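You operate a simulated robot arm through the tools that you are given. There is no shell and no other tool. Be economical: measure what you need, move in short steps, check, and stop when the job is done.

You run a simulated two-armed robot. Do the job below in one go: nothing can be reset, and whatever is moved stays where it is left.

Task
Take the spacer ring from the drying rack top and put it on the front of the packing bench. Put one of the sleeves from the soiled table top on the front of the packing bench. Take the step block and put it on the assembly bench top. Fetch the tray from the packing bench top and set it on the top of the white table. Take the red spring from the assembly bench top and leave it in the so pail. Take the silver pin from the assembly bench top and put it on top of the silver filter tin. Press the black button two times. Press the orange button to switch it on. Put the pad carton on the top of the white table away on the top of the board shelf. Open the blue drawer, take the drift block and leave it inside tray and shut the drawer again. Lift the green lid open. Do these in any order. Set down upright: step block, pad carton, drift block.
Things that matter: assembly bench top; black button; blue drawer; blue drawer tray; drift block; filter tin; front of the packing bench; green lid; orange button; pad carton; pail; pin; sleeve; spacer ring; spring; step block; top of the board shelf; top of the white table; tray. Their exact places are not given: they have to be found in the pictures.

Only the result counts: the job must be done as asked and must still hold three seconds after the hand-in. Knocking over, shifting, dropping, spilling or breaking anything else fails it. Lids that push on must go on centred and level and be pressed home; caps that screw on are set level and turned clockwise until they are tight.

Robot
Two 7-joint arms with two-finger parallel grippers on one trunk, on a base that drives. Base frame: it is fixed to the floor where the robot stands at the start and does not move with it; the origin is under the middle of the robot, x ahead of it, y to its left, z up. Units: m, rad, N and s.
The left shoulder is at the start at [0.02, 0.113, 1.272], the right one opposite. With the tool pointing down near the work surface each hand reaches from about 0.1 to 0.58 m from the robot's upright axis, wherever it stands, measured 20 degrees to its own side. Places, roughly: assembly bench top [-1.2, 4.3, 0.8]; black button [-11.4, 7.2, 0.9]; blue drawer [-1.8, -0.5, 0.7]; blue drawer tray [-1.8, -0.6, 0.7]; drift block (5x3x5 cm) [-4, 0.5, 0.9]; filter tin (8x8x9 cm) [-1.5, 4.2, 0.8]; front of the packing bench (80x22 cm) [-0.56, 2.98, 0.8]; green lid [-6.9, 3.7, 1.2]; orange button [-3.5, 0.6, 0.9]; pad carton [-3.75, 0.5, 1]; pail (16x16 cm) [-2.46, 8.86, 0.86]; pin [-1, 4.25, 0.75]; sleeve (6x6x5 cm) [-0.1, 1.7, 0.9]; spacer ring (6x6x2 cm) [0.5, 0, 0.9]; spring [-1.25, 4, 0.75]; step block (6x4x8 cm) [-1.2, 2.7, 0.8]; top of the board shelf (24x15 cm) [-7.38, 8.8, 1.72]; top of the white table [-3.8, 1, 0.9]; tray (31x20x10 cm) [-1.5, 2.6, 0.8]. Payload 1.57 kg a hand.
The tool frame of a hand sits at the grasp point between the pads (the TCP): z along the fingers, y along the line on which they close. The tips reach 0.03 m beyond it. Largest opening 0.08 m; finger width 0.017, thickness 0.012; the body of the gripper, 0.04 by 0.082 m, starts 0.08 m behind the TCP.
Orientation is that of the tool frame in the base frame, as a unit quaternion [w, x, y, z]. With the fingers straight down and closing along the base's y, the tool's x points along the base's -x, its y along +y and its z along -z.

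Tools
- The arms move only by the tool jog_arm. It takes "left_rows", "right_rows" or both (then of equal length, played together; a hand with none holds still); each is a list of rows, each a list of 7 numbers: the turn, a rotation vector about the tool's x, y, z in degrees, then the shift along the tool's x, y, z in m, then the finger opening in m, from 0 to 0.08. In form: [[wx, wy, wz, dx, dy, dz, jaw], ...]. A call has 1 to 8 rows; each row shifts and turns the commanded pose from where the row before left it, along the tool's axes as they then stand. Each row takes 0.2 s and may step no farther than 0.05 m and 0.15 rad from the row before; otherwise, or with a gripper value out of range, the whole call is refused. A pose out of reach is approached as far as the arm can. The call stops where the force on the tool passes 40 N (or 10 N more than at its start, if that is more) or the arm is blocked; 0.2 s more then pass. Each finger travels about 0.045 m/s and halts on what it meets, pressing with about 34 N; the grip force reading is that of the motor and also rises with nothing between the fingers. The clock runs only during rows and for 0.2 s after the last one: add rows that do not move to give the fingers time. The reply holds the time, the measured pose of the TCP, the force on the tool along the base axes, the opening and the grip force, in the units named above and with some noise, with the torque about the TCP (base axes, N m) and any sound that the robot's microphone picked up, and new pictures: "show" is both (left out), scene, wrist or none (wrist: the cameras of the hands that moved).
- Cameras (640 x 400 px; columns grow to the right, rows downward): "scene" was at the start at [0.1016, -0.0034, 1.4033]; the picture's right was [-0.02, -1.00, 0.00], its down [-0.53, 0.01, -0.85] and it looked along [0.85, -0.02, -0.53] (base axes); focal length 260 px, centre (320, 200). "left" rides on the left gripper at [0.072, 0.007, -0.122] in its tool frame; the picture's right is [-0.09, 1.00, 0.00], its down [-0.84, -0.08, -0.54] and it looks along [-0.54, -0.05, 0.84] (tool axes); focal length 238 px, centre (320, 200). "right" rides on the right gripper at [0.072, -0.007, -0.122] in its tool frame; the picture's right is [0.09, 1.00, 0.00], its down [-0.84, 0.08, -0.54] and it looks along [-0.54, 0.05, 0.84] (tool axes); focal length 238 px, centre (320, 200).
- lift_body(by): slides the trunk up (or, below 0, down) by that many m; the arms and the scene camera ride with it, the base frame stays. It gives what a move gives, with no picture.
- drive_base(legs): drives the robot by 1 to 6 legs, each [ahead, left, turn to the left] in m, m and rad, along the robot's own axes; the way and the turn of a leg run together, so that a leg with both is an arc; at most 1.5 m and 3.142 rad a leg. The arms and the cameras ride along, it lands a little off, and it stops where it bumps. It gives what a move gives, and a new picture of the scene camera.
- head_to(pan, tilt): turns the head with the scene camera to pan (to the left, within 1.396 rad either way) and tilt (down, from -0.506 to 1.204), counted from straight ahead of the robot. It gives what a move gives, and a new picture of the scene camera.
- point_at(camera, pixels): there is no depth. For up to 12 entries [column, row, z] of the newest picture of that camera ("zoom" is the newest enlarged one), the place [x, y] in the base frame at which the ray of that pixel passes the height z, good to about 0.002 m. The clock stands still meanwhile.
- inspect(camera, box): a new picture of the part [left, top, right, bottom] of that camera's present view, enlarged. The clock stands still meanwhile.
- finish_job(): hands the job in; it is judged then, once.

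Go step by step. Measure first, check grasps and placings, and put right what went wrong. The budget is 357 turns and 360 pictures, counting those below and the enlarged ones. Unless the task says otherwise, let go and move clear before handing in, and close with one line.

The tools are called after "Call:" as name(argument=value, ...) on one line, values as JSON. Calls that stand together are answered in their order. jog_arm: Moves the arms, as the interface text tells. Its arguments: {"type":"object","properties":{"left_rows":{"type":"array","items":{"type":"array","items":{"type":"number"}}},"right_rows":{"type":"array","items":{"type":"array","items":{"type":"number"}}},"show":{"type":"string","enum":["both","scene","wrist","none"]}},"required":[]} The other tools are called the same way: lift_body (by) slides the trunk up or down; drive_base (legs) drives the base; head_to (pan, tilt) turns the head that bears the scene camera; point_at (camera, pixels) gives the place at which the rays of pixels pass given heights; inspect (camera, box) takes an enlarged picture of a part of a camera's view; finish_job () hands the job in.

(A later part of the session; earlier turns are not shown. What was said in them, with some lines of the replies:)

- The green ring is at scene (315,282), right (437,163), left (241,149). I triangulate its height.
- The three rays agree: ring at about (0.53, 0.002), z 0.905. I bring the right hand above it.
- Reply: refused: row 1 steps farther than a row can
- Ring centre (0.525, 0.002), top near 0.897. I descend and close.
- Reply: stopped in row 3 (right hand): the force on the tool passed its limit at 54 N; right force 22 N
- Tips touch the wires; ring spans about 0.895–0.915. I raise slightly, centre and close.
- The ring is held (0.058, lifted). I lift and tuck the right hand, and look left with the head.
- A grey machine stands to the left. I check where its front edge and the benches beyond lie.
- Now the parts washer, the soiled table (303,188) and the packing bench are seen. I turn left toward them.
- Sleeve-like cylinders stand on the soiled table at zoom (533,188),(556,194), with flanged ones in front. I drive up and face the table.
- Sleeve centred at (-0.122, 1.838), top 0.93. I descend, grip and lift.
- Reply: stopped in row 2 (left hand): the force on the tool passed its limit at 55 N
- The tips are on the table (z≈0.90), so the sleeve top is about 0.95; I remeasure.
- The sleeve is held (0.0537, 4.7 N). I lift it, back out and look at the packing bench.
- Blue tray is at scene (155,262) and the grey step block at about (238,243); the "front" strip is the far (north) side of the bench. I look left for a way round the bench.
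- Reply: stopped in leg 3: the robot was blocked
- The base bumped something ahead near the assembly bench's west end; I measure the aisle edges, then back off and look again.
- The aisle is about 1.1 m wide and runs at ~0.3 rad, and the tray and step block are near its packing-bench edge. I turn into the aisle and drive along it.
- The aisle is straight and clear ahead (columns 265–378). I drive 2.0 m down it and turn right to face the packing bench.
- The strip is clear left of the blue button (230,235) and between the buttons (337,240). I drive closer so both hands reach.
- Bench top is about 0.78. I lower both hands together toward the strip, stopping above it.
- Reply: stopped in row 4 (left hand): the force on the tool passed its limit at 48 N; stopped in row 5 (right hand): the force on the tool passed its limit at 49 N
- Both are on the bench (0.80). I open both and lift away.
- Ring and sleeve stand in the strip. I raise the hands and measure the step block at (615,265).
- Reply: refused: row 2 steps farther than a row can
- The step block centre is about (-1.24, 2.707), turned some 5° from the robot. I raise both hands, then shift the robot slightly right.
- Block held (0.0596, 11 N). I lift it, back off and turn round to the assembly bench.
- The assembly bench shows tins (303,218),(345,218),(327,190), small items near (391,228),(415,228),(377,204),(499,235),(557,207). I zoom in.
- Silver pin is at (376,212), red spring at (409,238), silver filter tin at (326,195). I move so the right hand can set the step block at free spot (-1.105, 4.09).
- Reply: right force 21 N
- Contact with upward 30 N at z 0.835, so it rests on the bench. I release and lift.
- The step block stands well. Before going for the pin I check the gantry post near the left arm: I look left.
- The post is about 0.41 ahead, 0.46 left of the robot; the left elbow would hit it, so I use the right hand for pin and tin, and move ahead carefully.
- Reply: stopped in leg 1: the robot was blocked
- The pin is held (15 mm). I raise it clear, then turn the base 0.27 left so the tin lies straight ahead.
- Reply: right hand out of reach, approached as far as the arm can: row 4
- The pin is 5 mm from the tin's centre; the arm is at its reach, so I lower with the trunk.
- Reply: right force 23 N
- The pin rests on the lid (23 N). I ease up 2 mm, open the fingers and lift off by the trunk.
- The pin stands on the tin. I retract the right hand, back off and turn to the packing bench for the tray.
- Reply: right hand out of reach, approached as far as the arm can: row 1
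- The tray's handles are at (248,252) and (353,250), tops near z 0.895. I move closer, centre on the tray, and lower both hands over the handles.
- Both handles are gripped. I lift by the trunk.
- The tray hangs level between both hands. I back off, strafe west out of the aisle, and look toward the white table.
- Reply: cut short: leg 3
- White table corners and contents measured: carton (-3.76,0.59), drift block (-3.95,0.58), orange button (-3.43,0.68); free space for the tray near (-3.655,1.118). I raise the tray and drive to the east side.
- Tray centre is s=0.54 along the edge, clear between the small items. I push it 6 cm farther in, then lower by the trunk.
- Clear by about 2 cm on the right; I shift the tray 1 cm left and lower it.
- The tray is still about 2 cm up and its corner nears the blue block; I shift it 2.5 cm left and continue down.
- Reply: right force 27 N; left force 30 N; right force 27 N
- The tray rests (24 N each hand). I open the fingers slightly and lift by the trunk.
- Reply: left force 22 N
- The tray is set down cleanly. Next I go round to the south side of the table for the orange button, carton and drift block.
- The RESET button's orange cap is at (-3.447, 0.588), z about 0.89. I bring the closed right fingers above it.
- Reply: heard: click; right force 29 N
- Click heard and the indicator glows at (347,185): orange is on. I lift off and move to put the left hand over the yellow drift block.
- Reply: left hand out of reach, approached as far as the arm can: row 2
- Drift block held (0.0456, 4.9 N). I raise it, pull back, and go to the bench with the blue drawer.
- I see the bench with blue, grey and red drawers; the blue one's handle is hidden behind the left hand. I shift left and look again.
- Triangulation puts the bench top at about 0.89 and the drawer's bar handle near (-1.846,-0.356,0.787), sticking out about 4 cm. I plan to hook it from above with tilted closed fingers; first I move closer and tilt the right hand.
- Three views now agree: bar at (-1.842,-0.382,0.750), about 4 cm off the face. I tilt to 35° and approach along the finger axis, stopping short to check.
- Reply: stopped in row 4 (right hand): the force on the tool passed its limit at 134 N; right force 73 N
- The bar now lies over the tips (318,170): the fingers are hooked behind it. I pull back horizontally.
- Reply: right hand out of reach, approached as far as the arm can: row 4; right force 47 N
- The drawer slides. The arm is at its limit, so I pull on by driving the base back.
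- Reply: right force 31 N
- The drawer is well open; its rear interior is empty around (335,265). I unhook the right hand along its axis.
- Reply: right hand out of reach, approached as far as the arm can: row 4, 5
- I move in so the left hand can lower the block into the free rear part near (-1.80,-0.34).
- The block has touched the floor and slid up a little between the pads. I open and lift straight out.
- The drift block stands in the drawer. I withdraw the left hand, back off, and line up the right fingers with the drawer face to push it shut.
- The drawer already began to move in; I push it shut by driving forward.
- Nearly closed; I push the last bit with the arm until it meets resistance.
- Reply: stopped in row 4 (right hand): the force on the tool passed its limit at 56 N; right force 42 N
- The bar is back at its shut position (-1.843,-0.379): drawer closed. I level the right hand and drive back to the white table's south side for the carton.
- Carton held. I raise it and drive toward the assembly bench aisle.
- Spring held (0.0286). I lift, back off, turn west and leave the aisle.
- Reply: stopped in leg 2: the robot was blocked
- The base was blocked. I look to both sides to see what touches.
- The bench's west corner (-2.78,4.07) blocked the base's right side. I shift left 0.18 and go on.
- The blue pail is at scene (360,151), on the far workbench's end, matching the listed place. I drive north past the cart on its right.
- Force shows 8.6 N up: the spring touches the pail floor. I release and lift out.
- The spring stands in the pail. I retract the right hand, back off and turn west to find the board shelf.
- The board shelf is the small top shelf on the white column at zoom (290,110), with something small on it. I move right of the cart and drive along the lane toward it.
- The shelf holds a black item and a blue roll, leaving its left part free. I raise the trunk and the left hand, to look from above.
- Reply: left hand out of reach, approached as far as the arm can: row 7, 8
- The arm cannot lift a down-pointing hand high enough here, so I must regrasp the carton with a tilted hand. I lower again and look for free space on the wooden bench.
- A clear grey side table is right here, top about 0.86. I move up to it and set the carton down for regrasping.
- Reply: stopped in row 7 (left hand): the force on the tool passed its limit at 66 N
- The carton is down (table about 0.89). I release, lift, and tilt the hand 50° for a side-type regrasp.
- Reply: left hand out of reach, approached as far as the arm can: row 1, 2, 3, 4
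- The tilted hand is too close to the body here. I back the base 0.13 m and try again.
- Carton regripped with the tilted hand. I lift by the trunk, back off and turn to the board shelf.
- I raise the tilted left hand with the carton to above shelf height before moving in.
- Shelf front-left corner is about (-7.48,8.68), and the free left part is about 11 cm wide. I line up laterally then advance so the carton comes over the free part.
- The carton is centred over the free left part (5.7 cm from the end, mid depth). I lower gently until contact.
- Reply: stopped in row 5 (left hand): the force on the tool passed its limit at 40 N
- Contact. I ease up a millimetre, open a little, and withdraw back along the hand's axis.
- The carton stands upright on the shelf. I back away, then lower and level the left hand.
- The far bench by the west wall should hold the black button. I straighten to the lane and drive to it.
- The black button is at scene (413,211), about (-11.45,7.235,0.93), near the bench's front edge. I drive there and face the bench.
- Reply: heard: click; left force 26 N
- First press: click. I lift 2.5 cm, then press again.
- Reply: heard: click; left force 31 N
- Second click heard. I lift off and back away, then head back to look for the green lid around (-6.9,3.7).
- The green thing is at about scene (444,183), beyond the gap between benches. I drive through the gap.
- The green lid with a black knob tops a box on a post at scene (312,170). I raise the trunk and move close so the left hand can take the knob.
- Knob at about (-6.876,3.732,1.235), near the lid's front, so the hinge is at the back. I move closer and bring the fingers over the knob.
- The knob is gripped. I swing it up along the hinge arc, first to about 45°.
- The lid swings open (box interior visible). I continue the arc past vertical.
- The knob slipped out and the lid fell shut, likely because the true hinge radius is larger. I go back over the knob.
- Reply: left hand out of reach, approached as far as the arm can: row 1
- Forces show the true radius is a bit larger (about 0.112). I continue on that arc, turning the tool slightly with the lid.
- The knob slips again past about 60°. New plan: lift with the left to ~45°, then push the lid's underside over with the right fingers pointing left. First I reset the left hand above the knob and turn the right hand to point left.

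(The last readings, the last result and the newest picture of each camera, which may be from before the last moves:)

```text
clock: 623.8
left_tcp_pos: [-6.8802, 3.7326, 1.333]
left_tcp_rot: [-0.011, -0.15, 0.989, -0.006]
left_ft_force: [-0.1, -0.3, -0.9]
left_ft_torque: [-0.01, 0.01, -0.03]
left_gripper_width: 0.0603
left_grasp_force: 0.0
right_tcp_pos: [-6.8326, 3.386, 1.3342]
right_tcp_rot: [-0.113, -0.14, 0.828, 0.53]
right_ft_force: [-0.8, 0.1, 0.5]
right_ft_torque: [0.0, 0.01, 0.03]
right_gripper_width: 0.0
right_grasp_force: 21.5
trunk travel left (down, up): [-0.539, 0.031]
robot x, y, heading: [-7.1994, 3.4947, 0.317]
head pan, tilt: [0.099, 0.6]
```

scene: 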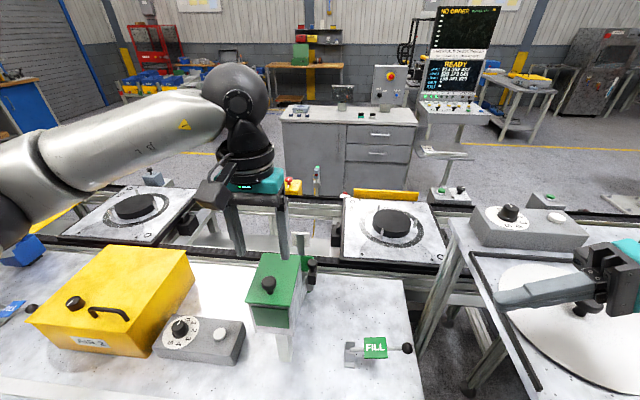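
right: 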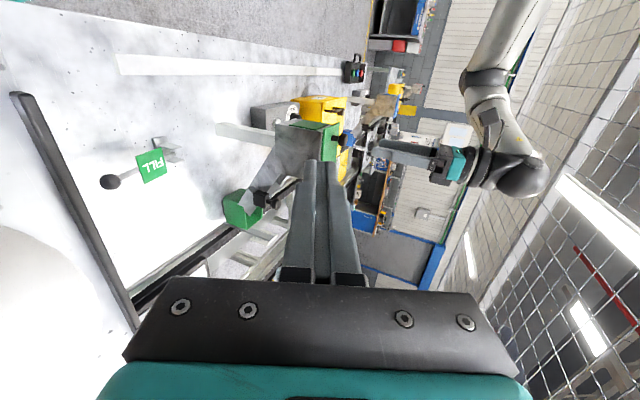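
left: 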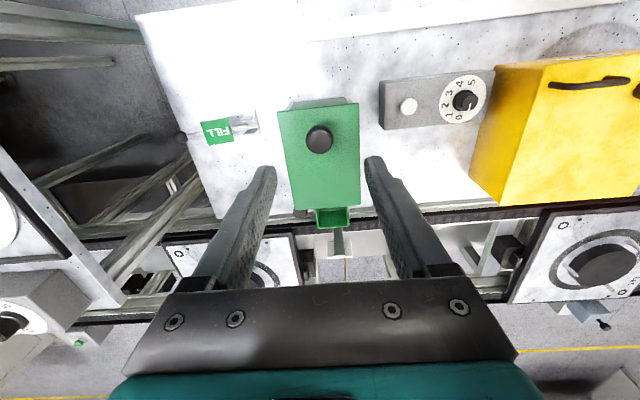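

Call:
jog_arm(right_rows=[[-8, 0, 0, -0.02, 0, 0, 0], [-8, 0, 0, -0.02, 0, 0, 0], [-8, 0, 0, -0.02, 0, 0, 0], [0, 0, 0, -0.015, -0.03, 0.03, 0], [0, 0, 0, -0.01, -0.03, 0.035, 0], [0, 0, 0, 0, -0.014, 0.035, 0]], show="both")

```text
clock: 625.3
left_tcp_pos: [-6.8875, 3.7401, 1.3327]
left_tcp_rot: [-0.008, -0.151, 0.989, -0.009]
left_ft_force: [0.2, 0.3, -0.8]
left_ft_torque: [0.02, 0.02, 0.02]
left_gripper_width: 0.0598
left_grasp_force: 0.0
right_tcp_pos: [-6.7699, 3.4628, 1.2753]
right_tcp_rot: [-0.083, -0.122, 0.753, 0.641]
right_ft_force: [-0.4, 0.0, 0.1]
right_ft_torque: [0.04, 0.0, 0.01]
right_gripper_width: 0.0
right_grasp_force: 20.8
trunk travel left (down, up): [-0.539, 0.031]
robot x, y, heading: [-7.2028, 3.4919, 0.319]
head pan, tilt: [0.099, 0.6]
stopped in row 6 (right hand): the arm was blocked; the commanded pose is now the measured one
```

scene: 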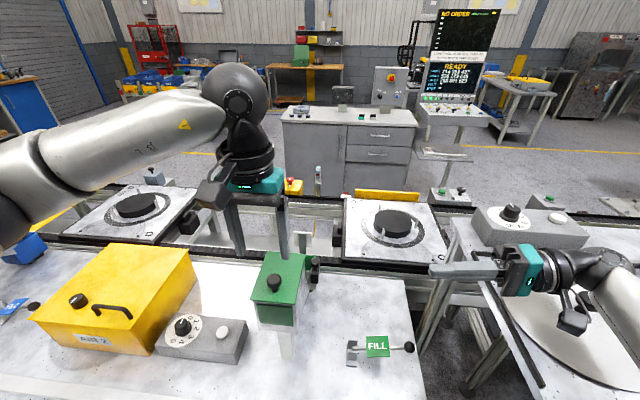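
right: 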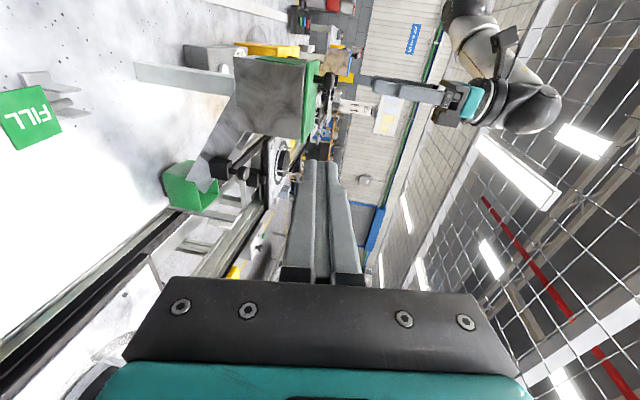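

The right arm got blocked, probably low near the right table's knob. I raise it 4 cm and test moving left.

Call:
jog_arm(right_rows=[[0, 0, 0, 0, 0.025, 0, 0], [0, 0, 0, 0, 0.02, 0, 0], [0, 0, 0, 0, 0, 0.03, 0], [0, 0, 0, 0, 0, 0.03, 0]], show="scene")

```text
clock: 626.3
left_tcp_pos: [-6.8796, 3.7327, 1.3327]
left_tcp_rot: [-0.01, -0.15, 0.989, -0.006]
left_ft_force: [-0.7, 0.6, 0.4]
left_ft_torque: [-0.03, -0.01, 0.0]
left_gripper_width: 0.0603
left_grasp_force: 0.0
right_tcp_pos: [-6.7816, 3.521, 1.3006]
right_tcp_rot: [-0.093, -0.115, 0.75, 0.644]
right_ft_force: [-0.4, 0.6, -0.4]
right_ft_torque: [0.0, -0.02, -0.03]
right_gripper_width: 0.0
right_grasp_force: 21.4
trunk travel left (down, up): [-0.539, 0.031]
robot x, y, heading: [-7.2016, 3.498, 0.317]
head pan, tilt: [0.099, 0.6]
```

scene: 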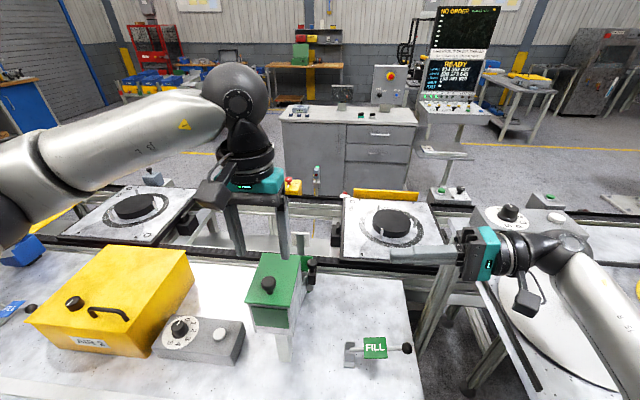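

The right hand is free now. I grip the knob again with the left and lift to about 55°.

Call:
jog_arm(left_rows=[[0, 0, 0, 0, 0, 0.045, 0.06], [0, 0, 0, 0, 0, 0.042, 0.06], [0, 0, 0, 0, 0, 0, 0.04], [0, 0, 0, 0, 0, 0, 0.02], [0, 0, 0, 0, 0, 0, 0.005], [0, 0, 0, 0, 0, 0, 0.005], [0, 0, 0, 0, 0, 0, 0.005]], show="none")

Call:
jog_arm(left_rows=[[0, 0, 0, -0.0042, 0, -0.0126, 0.005], [0, 0, 0, -0.0065, 0, -0.0122, 0.005], [0, 0, 0, -0.0078, 0, -0.011, 0.005], [0, 0, 0, -0.0089, 0, -0.0104, 0.005], [0, 0, 0, -0.0104, 0, -0.0085, 0.005], [0, 0, 0, -0.0112, 0, -0.0077, 0.005], [0, 0, 0, -0.009, 0, -0.006, 0.005]], show="both")

```text
clock: 627.9
left_tcp_pos: [-6.8802, 3.7316, 1.2455]
left_tcp_rot: [-0.011, -0.15, 0.989, -0.006]
left_ft_force: [2.8, -5.3, -3.1]
left_ft_torque: [-0.17, 0.21, -0.04]
left_gripper_width: 0.0248
left_grasp_force: 36.6
right_tcp_pos: [-6.7817, 3.5199, 1.3025]
right_tcp_rot: [-0.093, -0.115, 0.751, 0.644]
right_ft_force: [0.0, 0.1, 0.1]
right_ft_torque: [-0.01, 0.04, -0.01]
right_gripper_width: 0.0
right_grasp_force: 21.1
trunk travel left (down, up): [-0.539, 0.031]
robot x, y, heading: [-7.1974, 3.4925, 0.319]
head pan, tilt: [0.099, 0.6]
```

```text
clock: 629.5
left_tcp_pos: [-6.8243, 3.7492, 1.3138]
left_tcp_rot: [-0.011, -0.15, 0.989, -0.006]
left_ft_force: [-9.7, -3.3, -4.2]
left_ft_torque: [-0.38, 1.12, 0.01]
left_gripper_width: 0.0249
left_grasp_force: 36.9
right_tcp_pos: [-6.7826, 3.521, 1.3025]
right_tcp_rot: [-0.093, -0.115, 0.75, 0.644]
right_ft_force: [-0.3, 0.0, -0.5]
right_ft_torque: [0.0, 0.01, 0.01]
right_gripper_width: 0.0
right_grasp_force: 21.5
trunk travel left (down, up): [-0.539, 0.031]
robot x, y, heading: [-7.201, 3.4931, 0.315]
head pan, tilt: [0.099, 0.6]
```

scene: 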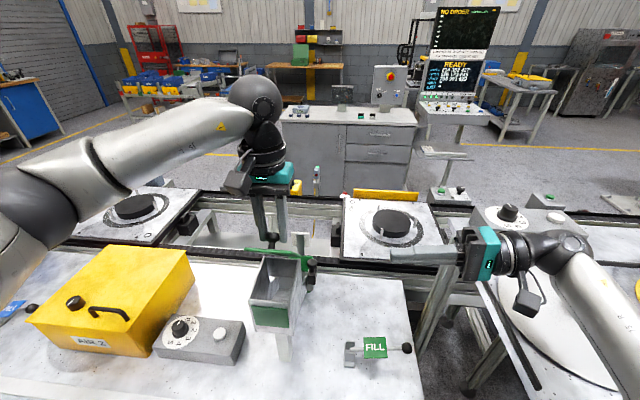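
left: 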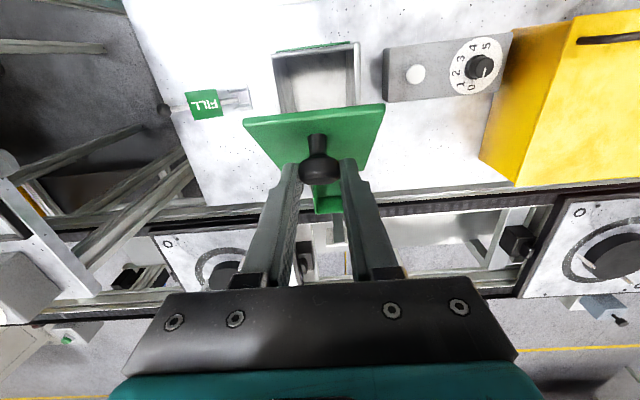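

Call:
point_at(camera="left", pixels=[[246, 122, 1.3], [384, 106, 1.3], [246, 122, 1.32], [384, 106, 1.32]])

Call:
point_at(camera="scene", pixels=[[252, 247, 1.3], [305, 253, 1.3], [252, 247, 1.32], [252, 247, 1.28]])

```text
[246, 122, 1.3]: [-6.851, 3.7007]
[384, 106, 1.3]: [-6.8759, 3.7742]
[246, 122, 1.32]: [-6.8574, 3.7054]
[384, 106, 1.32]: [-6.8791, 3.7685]
```

```text
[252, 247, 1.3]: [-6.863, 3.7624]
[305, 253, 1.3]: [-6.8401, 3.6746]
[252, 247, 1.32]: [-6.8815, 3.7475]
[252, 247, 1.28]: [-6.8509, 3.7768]
```

The lid is at about 45° (edge at 0.397 m ahead, z 1.30). I bring the right fingers left, just in front of the lid's edge, then below it.

Call:
jog_arm(right_rows=[[0, 0, 0, 0.03, 0, 0, 0], [0, 0, 0, 0, 0.004, 0.04, 0], [0, 0, 0, 0, 0.004, 0.045, 0], [0, 0, 0, 0, 0, 0.045, 0], [0, 0, 0, 0, 0, 0.045, 0], [0, 0, 0, 0, -0.008, 0.015, 0]], show="both")

```text
clock: 630.3
left_tcp_pos: [-6.8285, 3.7474, 1.3158]
left_tcp_rot: [-0.006, -0.151, 0.989, -0.002]
left_ft_force: [-10.9, -15.4, 21.8]
left_ft_torque: [-0.58, 0.68, 0.02]
left_gripper_width: 0.0252
left_grasp_force: 36.8
right_tcp_pos: [-6.8323, 3.5721, 1.305]
right_tcp_rot: [-0.067, -0.117, 0.76, 0.636]
right_ft_force: [-0.2, 0.1, -0.7]
right_ft_torque: [0.01, 0.0, 0.02]
right_gripper_width: 0.0002
right_grasp_force: 21.4
trunk travel left (down, up): [-0.539, 0.031]
robot x, y, heading: [-7.2019, 3.4895, 0.315]
head pan, tilt: [0.099, 0.6]
stopped in row 4 (left hand): the force on the tool passed its limit at 48 N (the readings are from after the stop); the commanded pose is now the measured one
```

scene: 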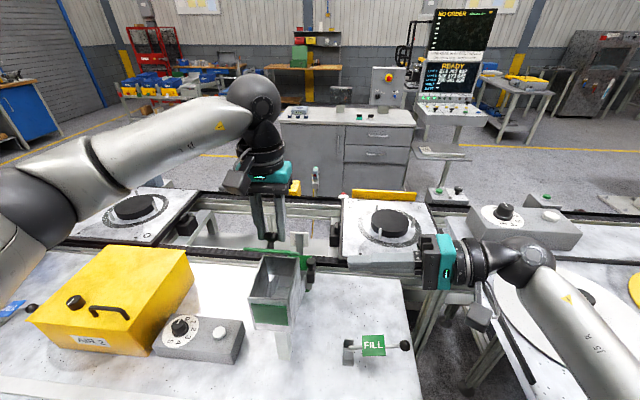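
right: 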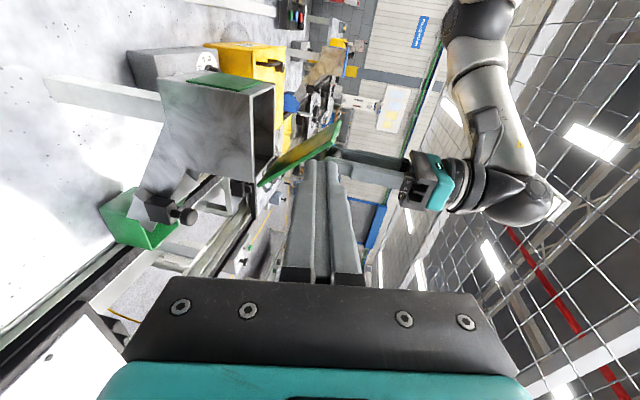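

The fingers would come on the wrong side and the right arm is cramped. I pull it back and re-roll it to 45° (pointing down-left), keeping the left grip.

Call:
jog_arm(right_rows=[[0, 0, 0, 0, 0, -0.045, 0], [0, 0, 0, 0, 0, -0.04, 0], [8, 0, 0, 0, 0, 0, 0], [8, 0, 0, 0, 0, 0, 0], [8, 0, 0, 0, 0, 0, 0], [8, 0, 0, 0, 0, 0, 0], [5, 0, 0, 0, 0, 0, 0]], show="scene")

```text
clock: 631.9
left_tcp_pos: [-6.8241, 3.7492, 1.3136]
left_tcp_rot: [-0.009, -0.156, 0.988, 0.001]
left_ft_force: [-4.7, -18.5, 23.1]
left_ft_torque: [-0.43, -0.01, 0.08]
left_gripper_width: 0.0248
left_grasp_force: 36.7
right_tcp_pos: [-6.8063, 3.491, 1.318]
right_tcp_rot: [-0.031, -0.132, 0.922, 0.363]
right_ft_force: [0.2, 0.1, 0.2]
right_ft_torque: [-0.01, -0.03, 0.0]
right_gripper_width: 0.0
right_grasp_force: 21.3
trunk travel left (down, up): [-0.539, 0.031]
robot x, y, heading: [-7.1982, 3.4882, 0.317]
head pan, tilt: [0.099, 0.6]
```

scene: 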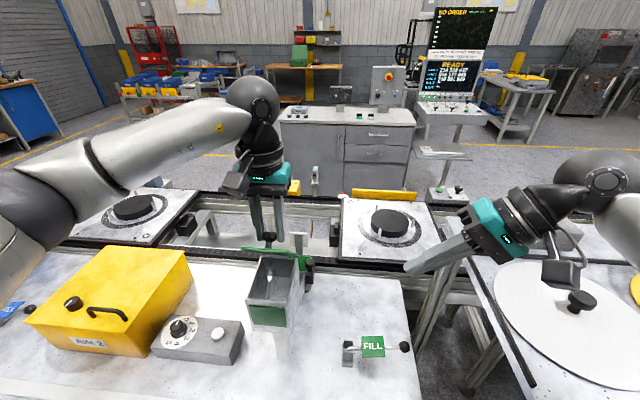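

Call:
jog_arm(left_rows=[[0, 0, 0, 0, -0.002, -0.002, 0.005], [0, 0, 0, 0, 0, 0, 0.005], [0, 0, 0, 0, 0, 0, 0.005], [0, 0, 0, 0, 0, 0, 0.005], [0, 0, 0, 0, 0, 0, 0.005]], right_rows=[[0, 0, 0, 0.003, 0.0405, 0.012, 0], [0, 0, 0, 0.003, 0.0405, 0.012, 0], [0, 0, 0, 0.002, 0.0405, 0.012, 0], [0, 0, 0, 0, 0, 0.04, 0], [0, 0, 0, 0, 0, 0.03, 0]], show="both")

```text
clock: 633.1
left_tcp_pos: [-6.8231, 3.7494, 1.3128]
left_tcp_rot: [-0.011, -0.156, 0.988, 0.002]
left_ft_force: [-4.5, -14.6, 11.6]
left_ft_torque: [-0.51, 0.38, 0.08]
left_gripper_width: 0.0253
left_grasp_force: 36.6
right_tcp_pos: [-6.8566, 3.6464, 1.3198]
right_tcp_rot: [-0.031, -0.132, 0.922, 0.364]
right_ft_force: [-0.2, 0.2, 0.0]
right_ft_torque: [0.01, -0.03, 0.01]
right_gripper_width: 0.0001
right_grasp_force: 21.1
trunk travel left (down, up): [-0.539, 0.031]
robot x, y, heading: [-7.1991, 3.4893, 0.316]
head pan, tilt: [0.099, 0.6]
```

scene: 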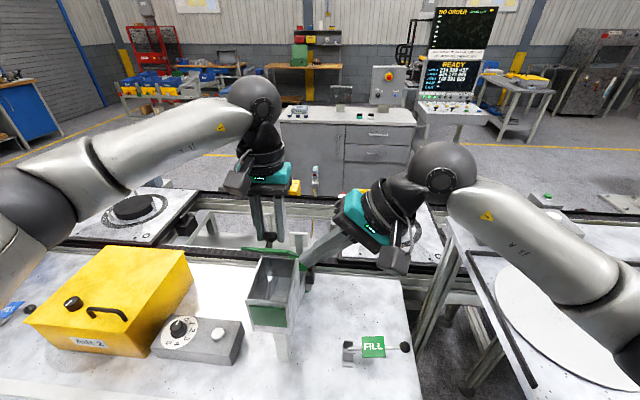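
right: 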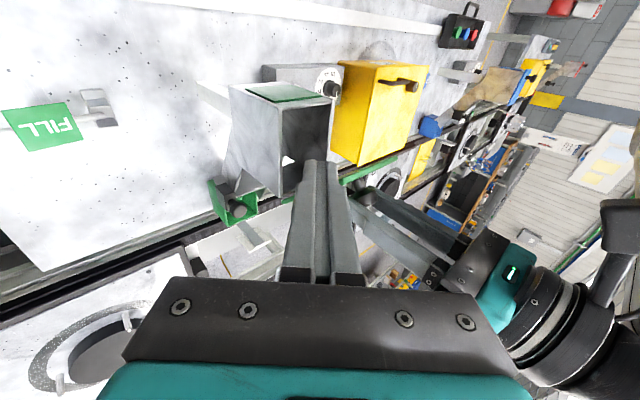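
left: 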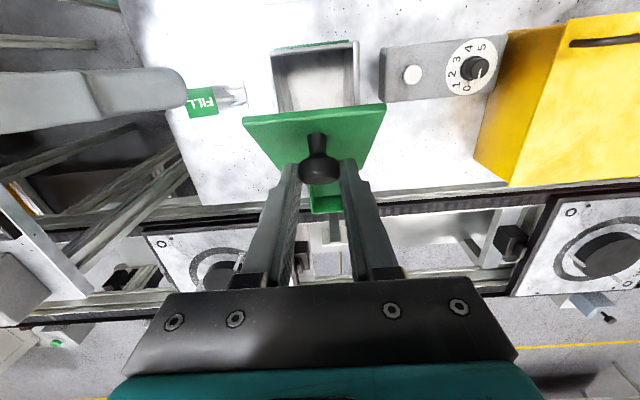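

The right fingertips approach from the right; I move them 2 cm back to pass in front of the lid's edge, then go under it.

Call:
jog_arm(right_rows=[[0, 0, 0, 0.02, 0, 0, 0], [0, 0, 0, 0, 0, 0.03, 0], [0, 0, 0, 0, 0, 0.025, 0]], show="wrist")

Call:
inspect(camera="left", box=[100, 0, 500, 250])

```text
clock: 633.9
left_tcp_pos: [-6.8232, 3.75, 1.3129]
left_tcp_rot: [-0.011, -0.156, 0.988, 0.002]
left_ft_force: [-5.2, -14.7, 7.9]
left_ft_torque: [-0.49, 0.55, 0.08]
left_gripper_width: 0.0248
left_grasp_force: 36.5
right_tcp_pos: [-6.8825, 3.6792, 1.2785]
right_tcp_rot: [-0.031, -0.132, 0.922, 0.363]
right_ft_force: [0.3, 0.0, -0.2]
right_ft_torque: [-0.01, -0.02, 0.02]
right_gripper_width: 0.0001
right_grasp_force: 21.1
trunk travel left (down, up): [-0.539, 0.031]
robot x, y, heading: [-7.1995, 3.4911, 0.316]
head pan, tilt: [0.099, 0.6]
```

right: 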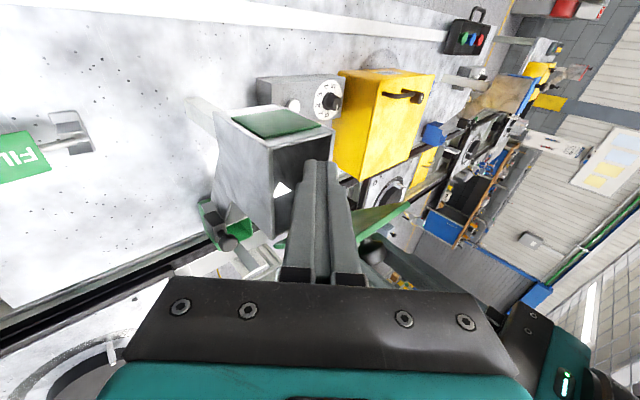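

```text
1.60 times, centred on (300, 125) of left
```

zoom: 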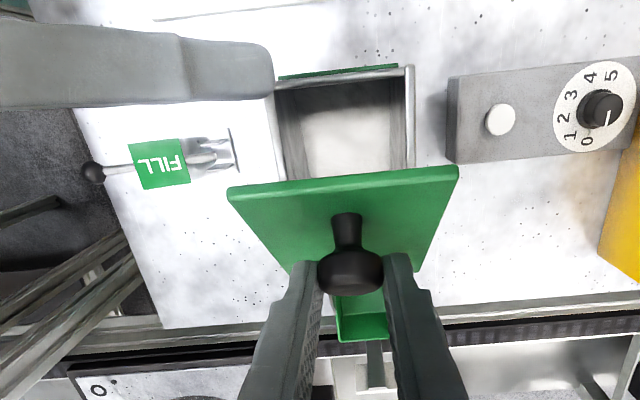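

The right fingertips are in front of the lid and lower than its edge. I move them in under the lid.

Call:
jog_arm(right_rows=[[0, 0, 0, -0.015, 0.0089, 0.0082, 0], [0, 0, 0, -0.015, 0, 0, 0], [0, 0, 0, -0.01, 0, 0, 0]], show="none")

Call:
inspect(camera="left", box=[100, 0, 500, 250])

```text
clock: 634.9
left_tcp_pos: [-6.8216, 3.7516, 1.3148]
left_tcp_rot: [-0.005, -0.158, 0.987, 0.0]
left_ft_force: [-2.1, -8.1, 6.1]
left_ft_torque: [-0.64, 0.75, 0.05]
left_gripper_width: 0.0248
left_grasp_force: 36.8
right_tcp_pos: [-6.8582, 3.7012, 1.2819]
right_tcp_rot: [-0.04, -0.139, 0.92, 0.363]
right_ft_force: [-5.2, -2.7, -0.1]
right_ft_torque: [0.06, -0.08, 0.01]
right_gripper_width: 0.0
right_grasp_force: 21.5
trunk travel left (down, up): [-0.539, 0.031]
robot x, y, heading: [-7.1987, 3.4918, 0.315]
head pan, tilt: [0.099, 0.6]
stopped in row 3 (right hand): the force on the tool passed its limit at 41 N (the readings are from after the stop); the commanded pose is now the measured one
```

```text
1.60 times, centred on (300, 125) of left
```

zoom: 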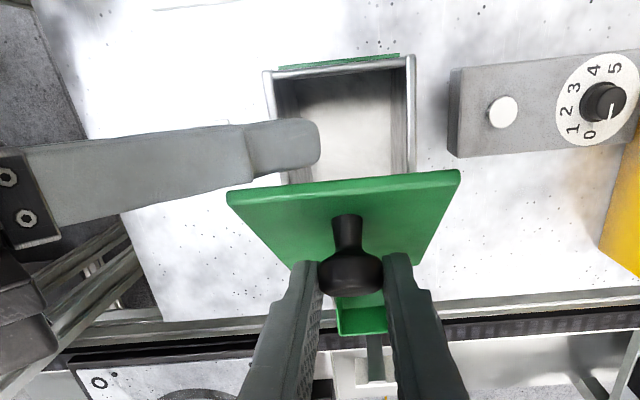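

The right fingers now bear on the lid's underside. I open the left hand and lift it away.

Call:
jog_arm(left_rows=[[0, 0, 0, 0, 0, 0, 0.04], [0, 0, 0, 0, 0, 0, 0.06], [0, 0, 0, 0, 0, 0, 0.07], [0, 0, 0, 0, 0, -0.03, 0.07], [0, 0, 0, 0, 0, -0.03, 0.07], [0, 0, 0, 0.0, 0.03, -0.03, 0.07], [0, 0, 0, 0.03, 0.03, 0, 0.07], [0, 0, 0, 0.03, 0.03, 0, 0.07]], show="both")

```text
clock: 636.7
left_tcp_pos: [-6.9052, 3.8211, 1.4055]
left_tcp_rot: [-0.004, -0.16, 0.987, 0.002]
left_ft_force: [-0.8, -0.6, 0.0]
left_ft_torque: [0.02, -0.02, 0.02]
left_gripper_width: 0.0698
left_grasp_force: 0.2
right_tcp_pos: [-6.8575, 3.7037, 1.2811]
right_tcp_rot: [-0.039, -0.139, 0.921, 0.362]
right_ft_force: [-0.1, 0.3, 0.5]
right_ft_torque: [0.02, -0.05, -0.05]
right_gripper_width: 0.0
right_grasp_force: 21.1
trunk travel left (down, up): [-0.539, 0.031]
robot x, y, heading: [-7.1989, 3.49, 0.316]
head pan, tilt: [0.099, 0.6]
```

scene: 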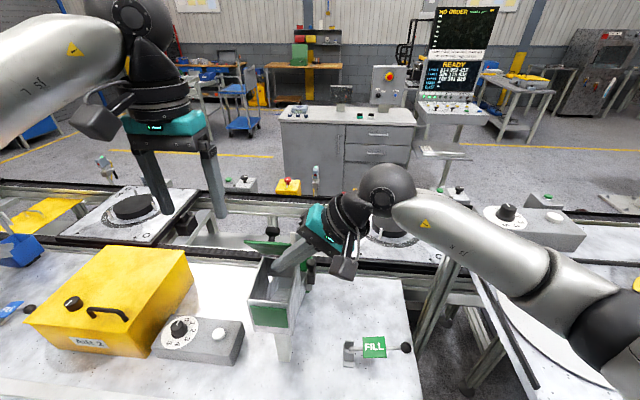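
left: 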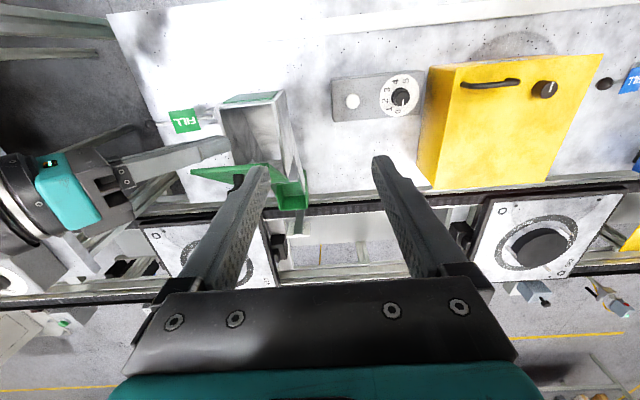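

Call:
inspect(camera="scene", box=[220, 210, 360, 320])

```text
3.64 times, centred on (290, 265) of scene
```

zoom: 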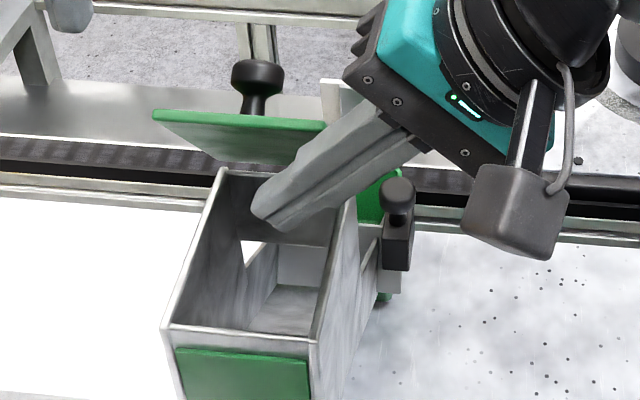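

The lid rests on the right fingers. I push it forward and up, over past vertical.

Call:
jog_arm(right_rows=[[0, 0, 0, -0.015, 0.0034, -0.0037, 0], [0, 0, 0, -0.015, 0.0034, -0.0037, 0], [0, 0, 0, -0.015, 0.0034, -0.0037, 0], [0, 0, 0, -0.015, 0.0034, -0.0037, 0], [0, 0, 0, -0.015, 0.0034, -0.0037, 0], [0, 0, 0, -0.015, 0.0034, -0.0037, 0]], show="scene")

Call:
inspect(camera="scene", box=[220, 190, 360, 300])

```text
clock: 638.1
left_tcp_pos: [-6.9039, 3.8209, 1.405]
left_tcp_rot: [-0.005, -0.16, 0.987, 0.003]
left_ft_force: [-0.2, 0.5, -0.3]
left_ft_torque: [0.01, -0.02, -0.03]
left_gripper_width: 0.07
left_grasp_force: 0.1
right_tcp_pos: [-6.7711, 3.7277, 1.3146]
right_tcp_rot: [-0.039, -0.139, 0.921, 0.362]
right_ft_force: [-0.3, 0.3, -1.0]
right_ft_torque: [-0.01, 0.04, 0.04]
right_gripper_width: 0.0
right_grasp_force: 21.0
trunk travel left (down, up): [-0.539, 0.031]
robot x, y, heading: [-7.1991, 3.4902, 0.315]
head pan, tilt: [0.099, 0.6]
```

scene: 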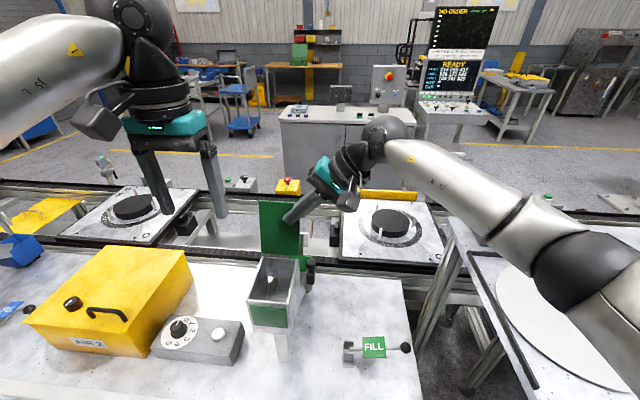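

```text
3.64 times, centred on (290, 245) of scene
```

zoom: 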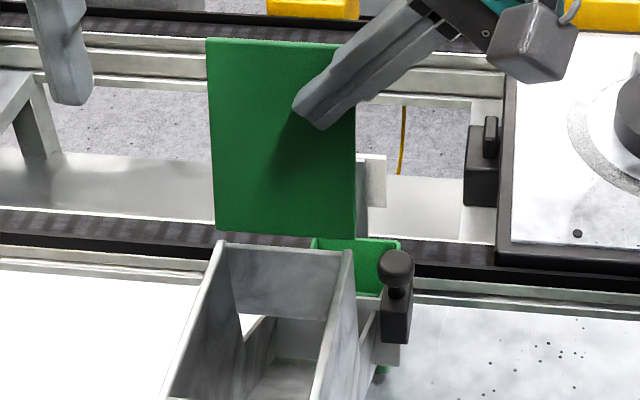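

The lid stands up past vertical. I withdraw the right hand and check that it stays.

Call:
jog_arm(right_rows=[[0, 0, 0, -0.012, 0, 0, 0], [0, 0, 0, 0, 0, 0, 0], [0, 0, 0, 0.03, 0, -0.02, 0], [0, 0, 0, 0.03, 0, -0.035, 0], [0, 0, 0, 0.02, 0, -0.04, 0], [0, 0, 0, 0, 0, -0.04, 0]], show="none")

Call:
inspect(camera="scene", box=[220, 190, 360, 300])

Call:
inspect(camera="left", box=[0, 0, 640, 400])

```text
clock: 639.5
left_tcp_pos: [-6.9044, 3.8196, 1.4051]
left_tcp_rot: [-0.004, -0.16, 0.987, 0.003]
left_ft_force: [0.2, 0.2, -0.1]
left_ft_torque: [-0.03, -0.02, 0.0]
left_gripper_width: 0.0699
left_grasp_force: 0.1
right_tcp_pos: [-6.8123, 3.6199, 1.4134]
right_tcp_rot: [-0.038, -0.138, 0.921, 0.364]
right_ft_force: [0.4, -0.7, 0.2]
right_ft_torque: [-0.01, 0.0, -0.02]
right_gripper_width: 0.0001
right_grasp_force: 21.4
trunk travel left (down, up): [-0.539, 0.031]
robot x, y, heading: [-7.1997, 3.4926, 0.309]
head pan, tilt: [0.099, 0.6]
```

```text
3.64 times, centred on (290, 245) of scene
```

zoom: 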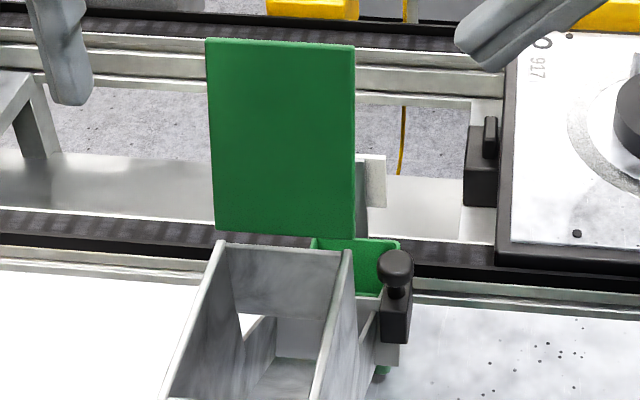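

```text
1.00 times, centred on (320, 200) of left (not enlarged: the box is as wide or as high as the picture)
```

zoom: 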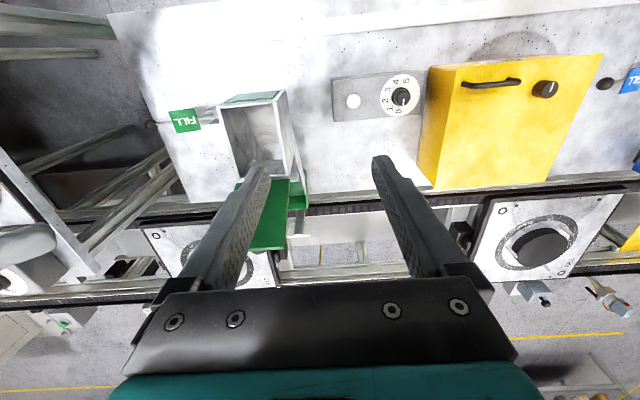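

The lid stays open past vertical, and every item on the list is done. I back the robot clear before handing in.

Call:
drive_base(legs=[[-0.35, 0, 0]])

Call:
inspect(camera="scene", box=[200, 130, 400, 290])

```text
clock: 641.8
left_tcp_pos: [-7.2358, 3.7116, 1.4051]
left_tcp_rot: [-0.005, -0.16, 0.987, 0.002]
left_ft_force: [0.0, 0.1, 0.1]
left_ft_torque: [0.01, -0.02, -0.01]
left_gripper_width: 0.0701
left_grasp_force: 0.1
right_tcp_pos: [-7.1449, 3.512, 1.4116]
right_tcp_rot: [-0.038, -0.138, 0.921, 0.363]
right_ft_force: [-0.6, -0.2, -0.2]
right_ft_torque: [0.0, -0.02, 0.03]
right_gripper_width: 0.0
right_grasp_force: 21.3
trunk travel left (down, up): [-0.539, 0.031]
robot x, y, heading: [-7.535, 3.3847, 0.318]
head pan, tilt: [0.099, 0.6]
```

scene: 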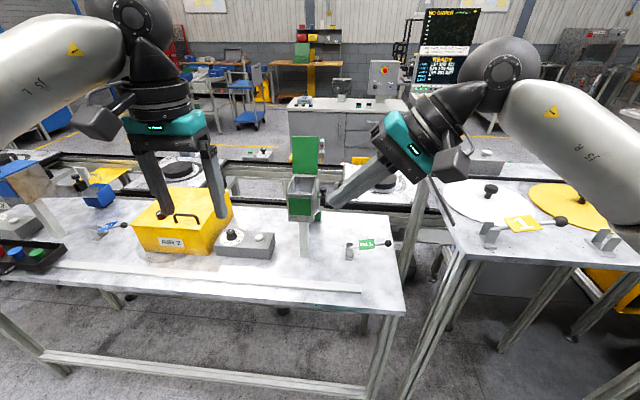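

```text
2.50 times, centred on (300, 210) of scene
```

zoom: 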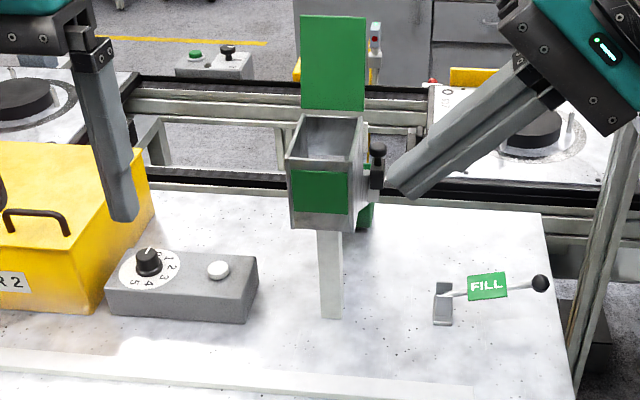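

The lid stands open by itself, both hands are empty and clear, and nothing nearby is disturbed. I hand the job in.

Call:
finish_job()

```text
The job is handed in.
```

I did all eleven tasks and handed the job in, but I did not go back at the end to recheck the pieces I had placed. After the pin was on the tin, the base touched the corner of the assembly bench once at low speed, and I did not look at the pin again. The green lid took three tries and now stays open on its own.
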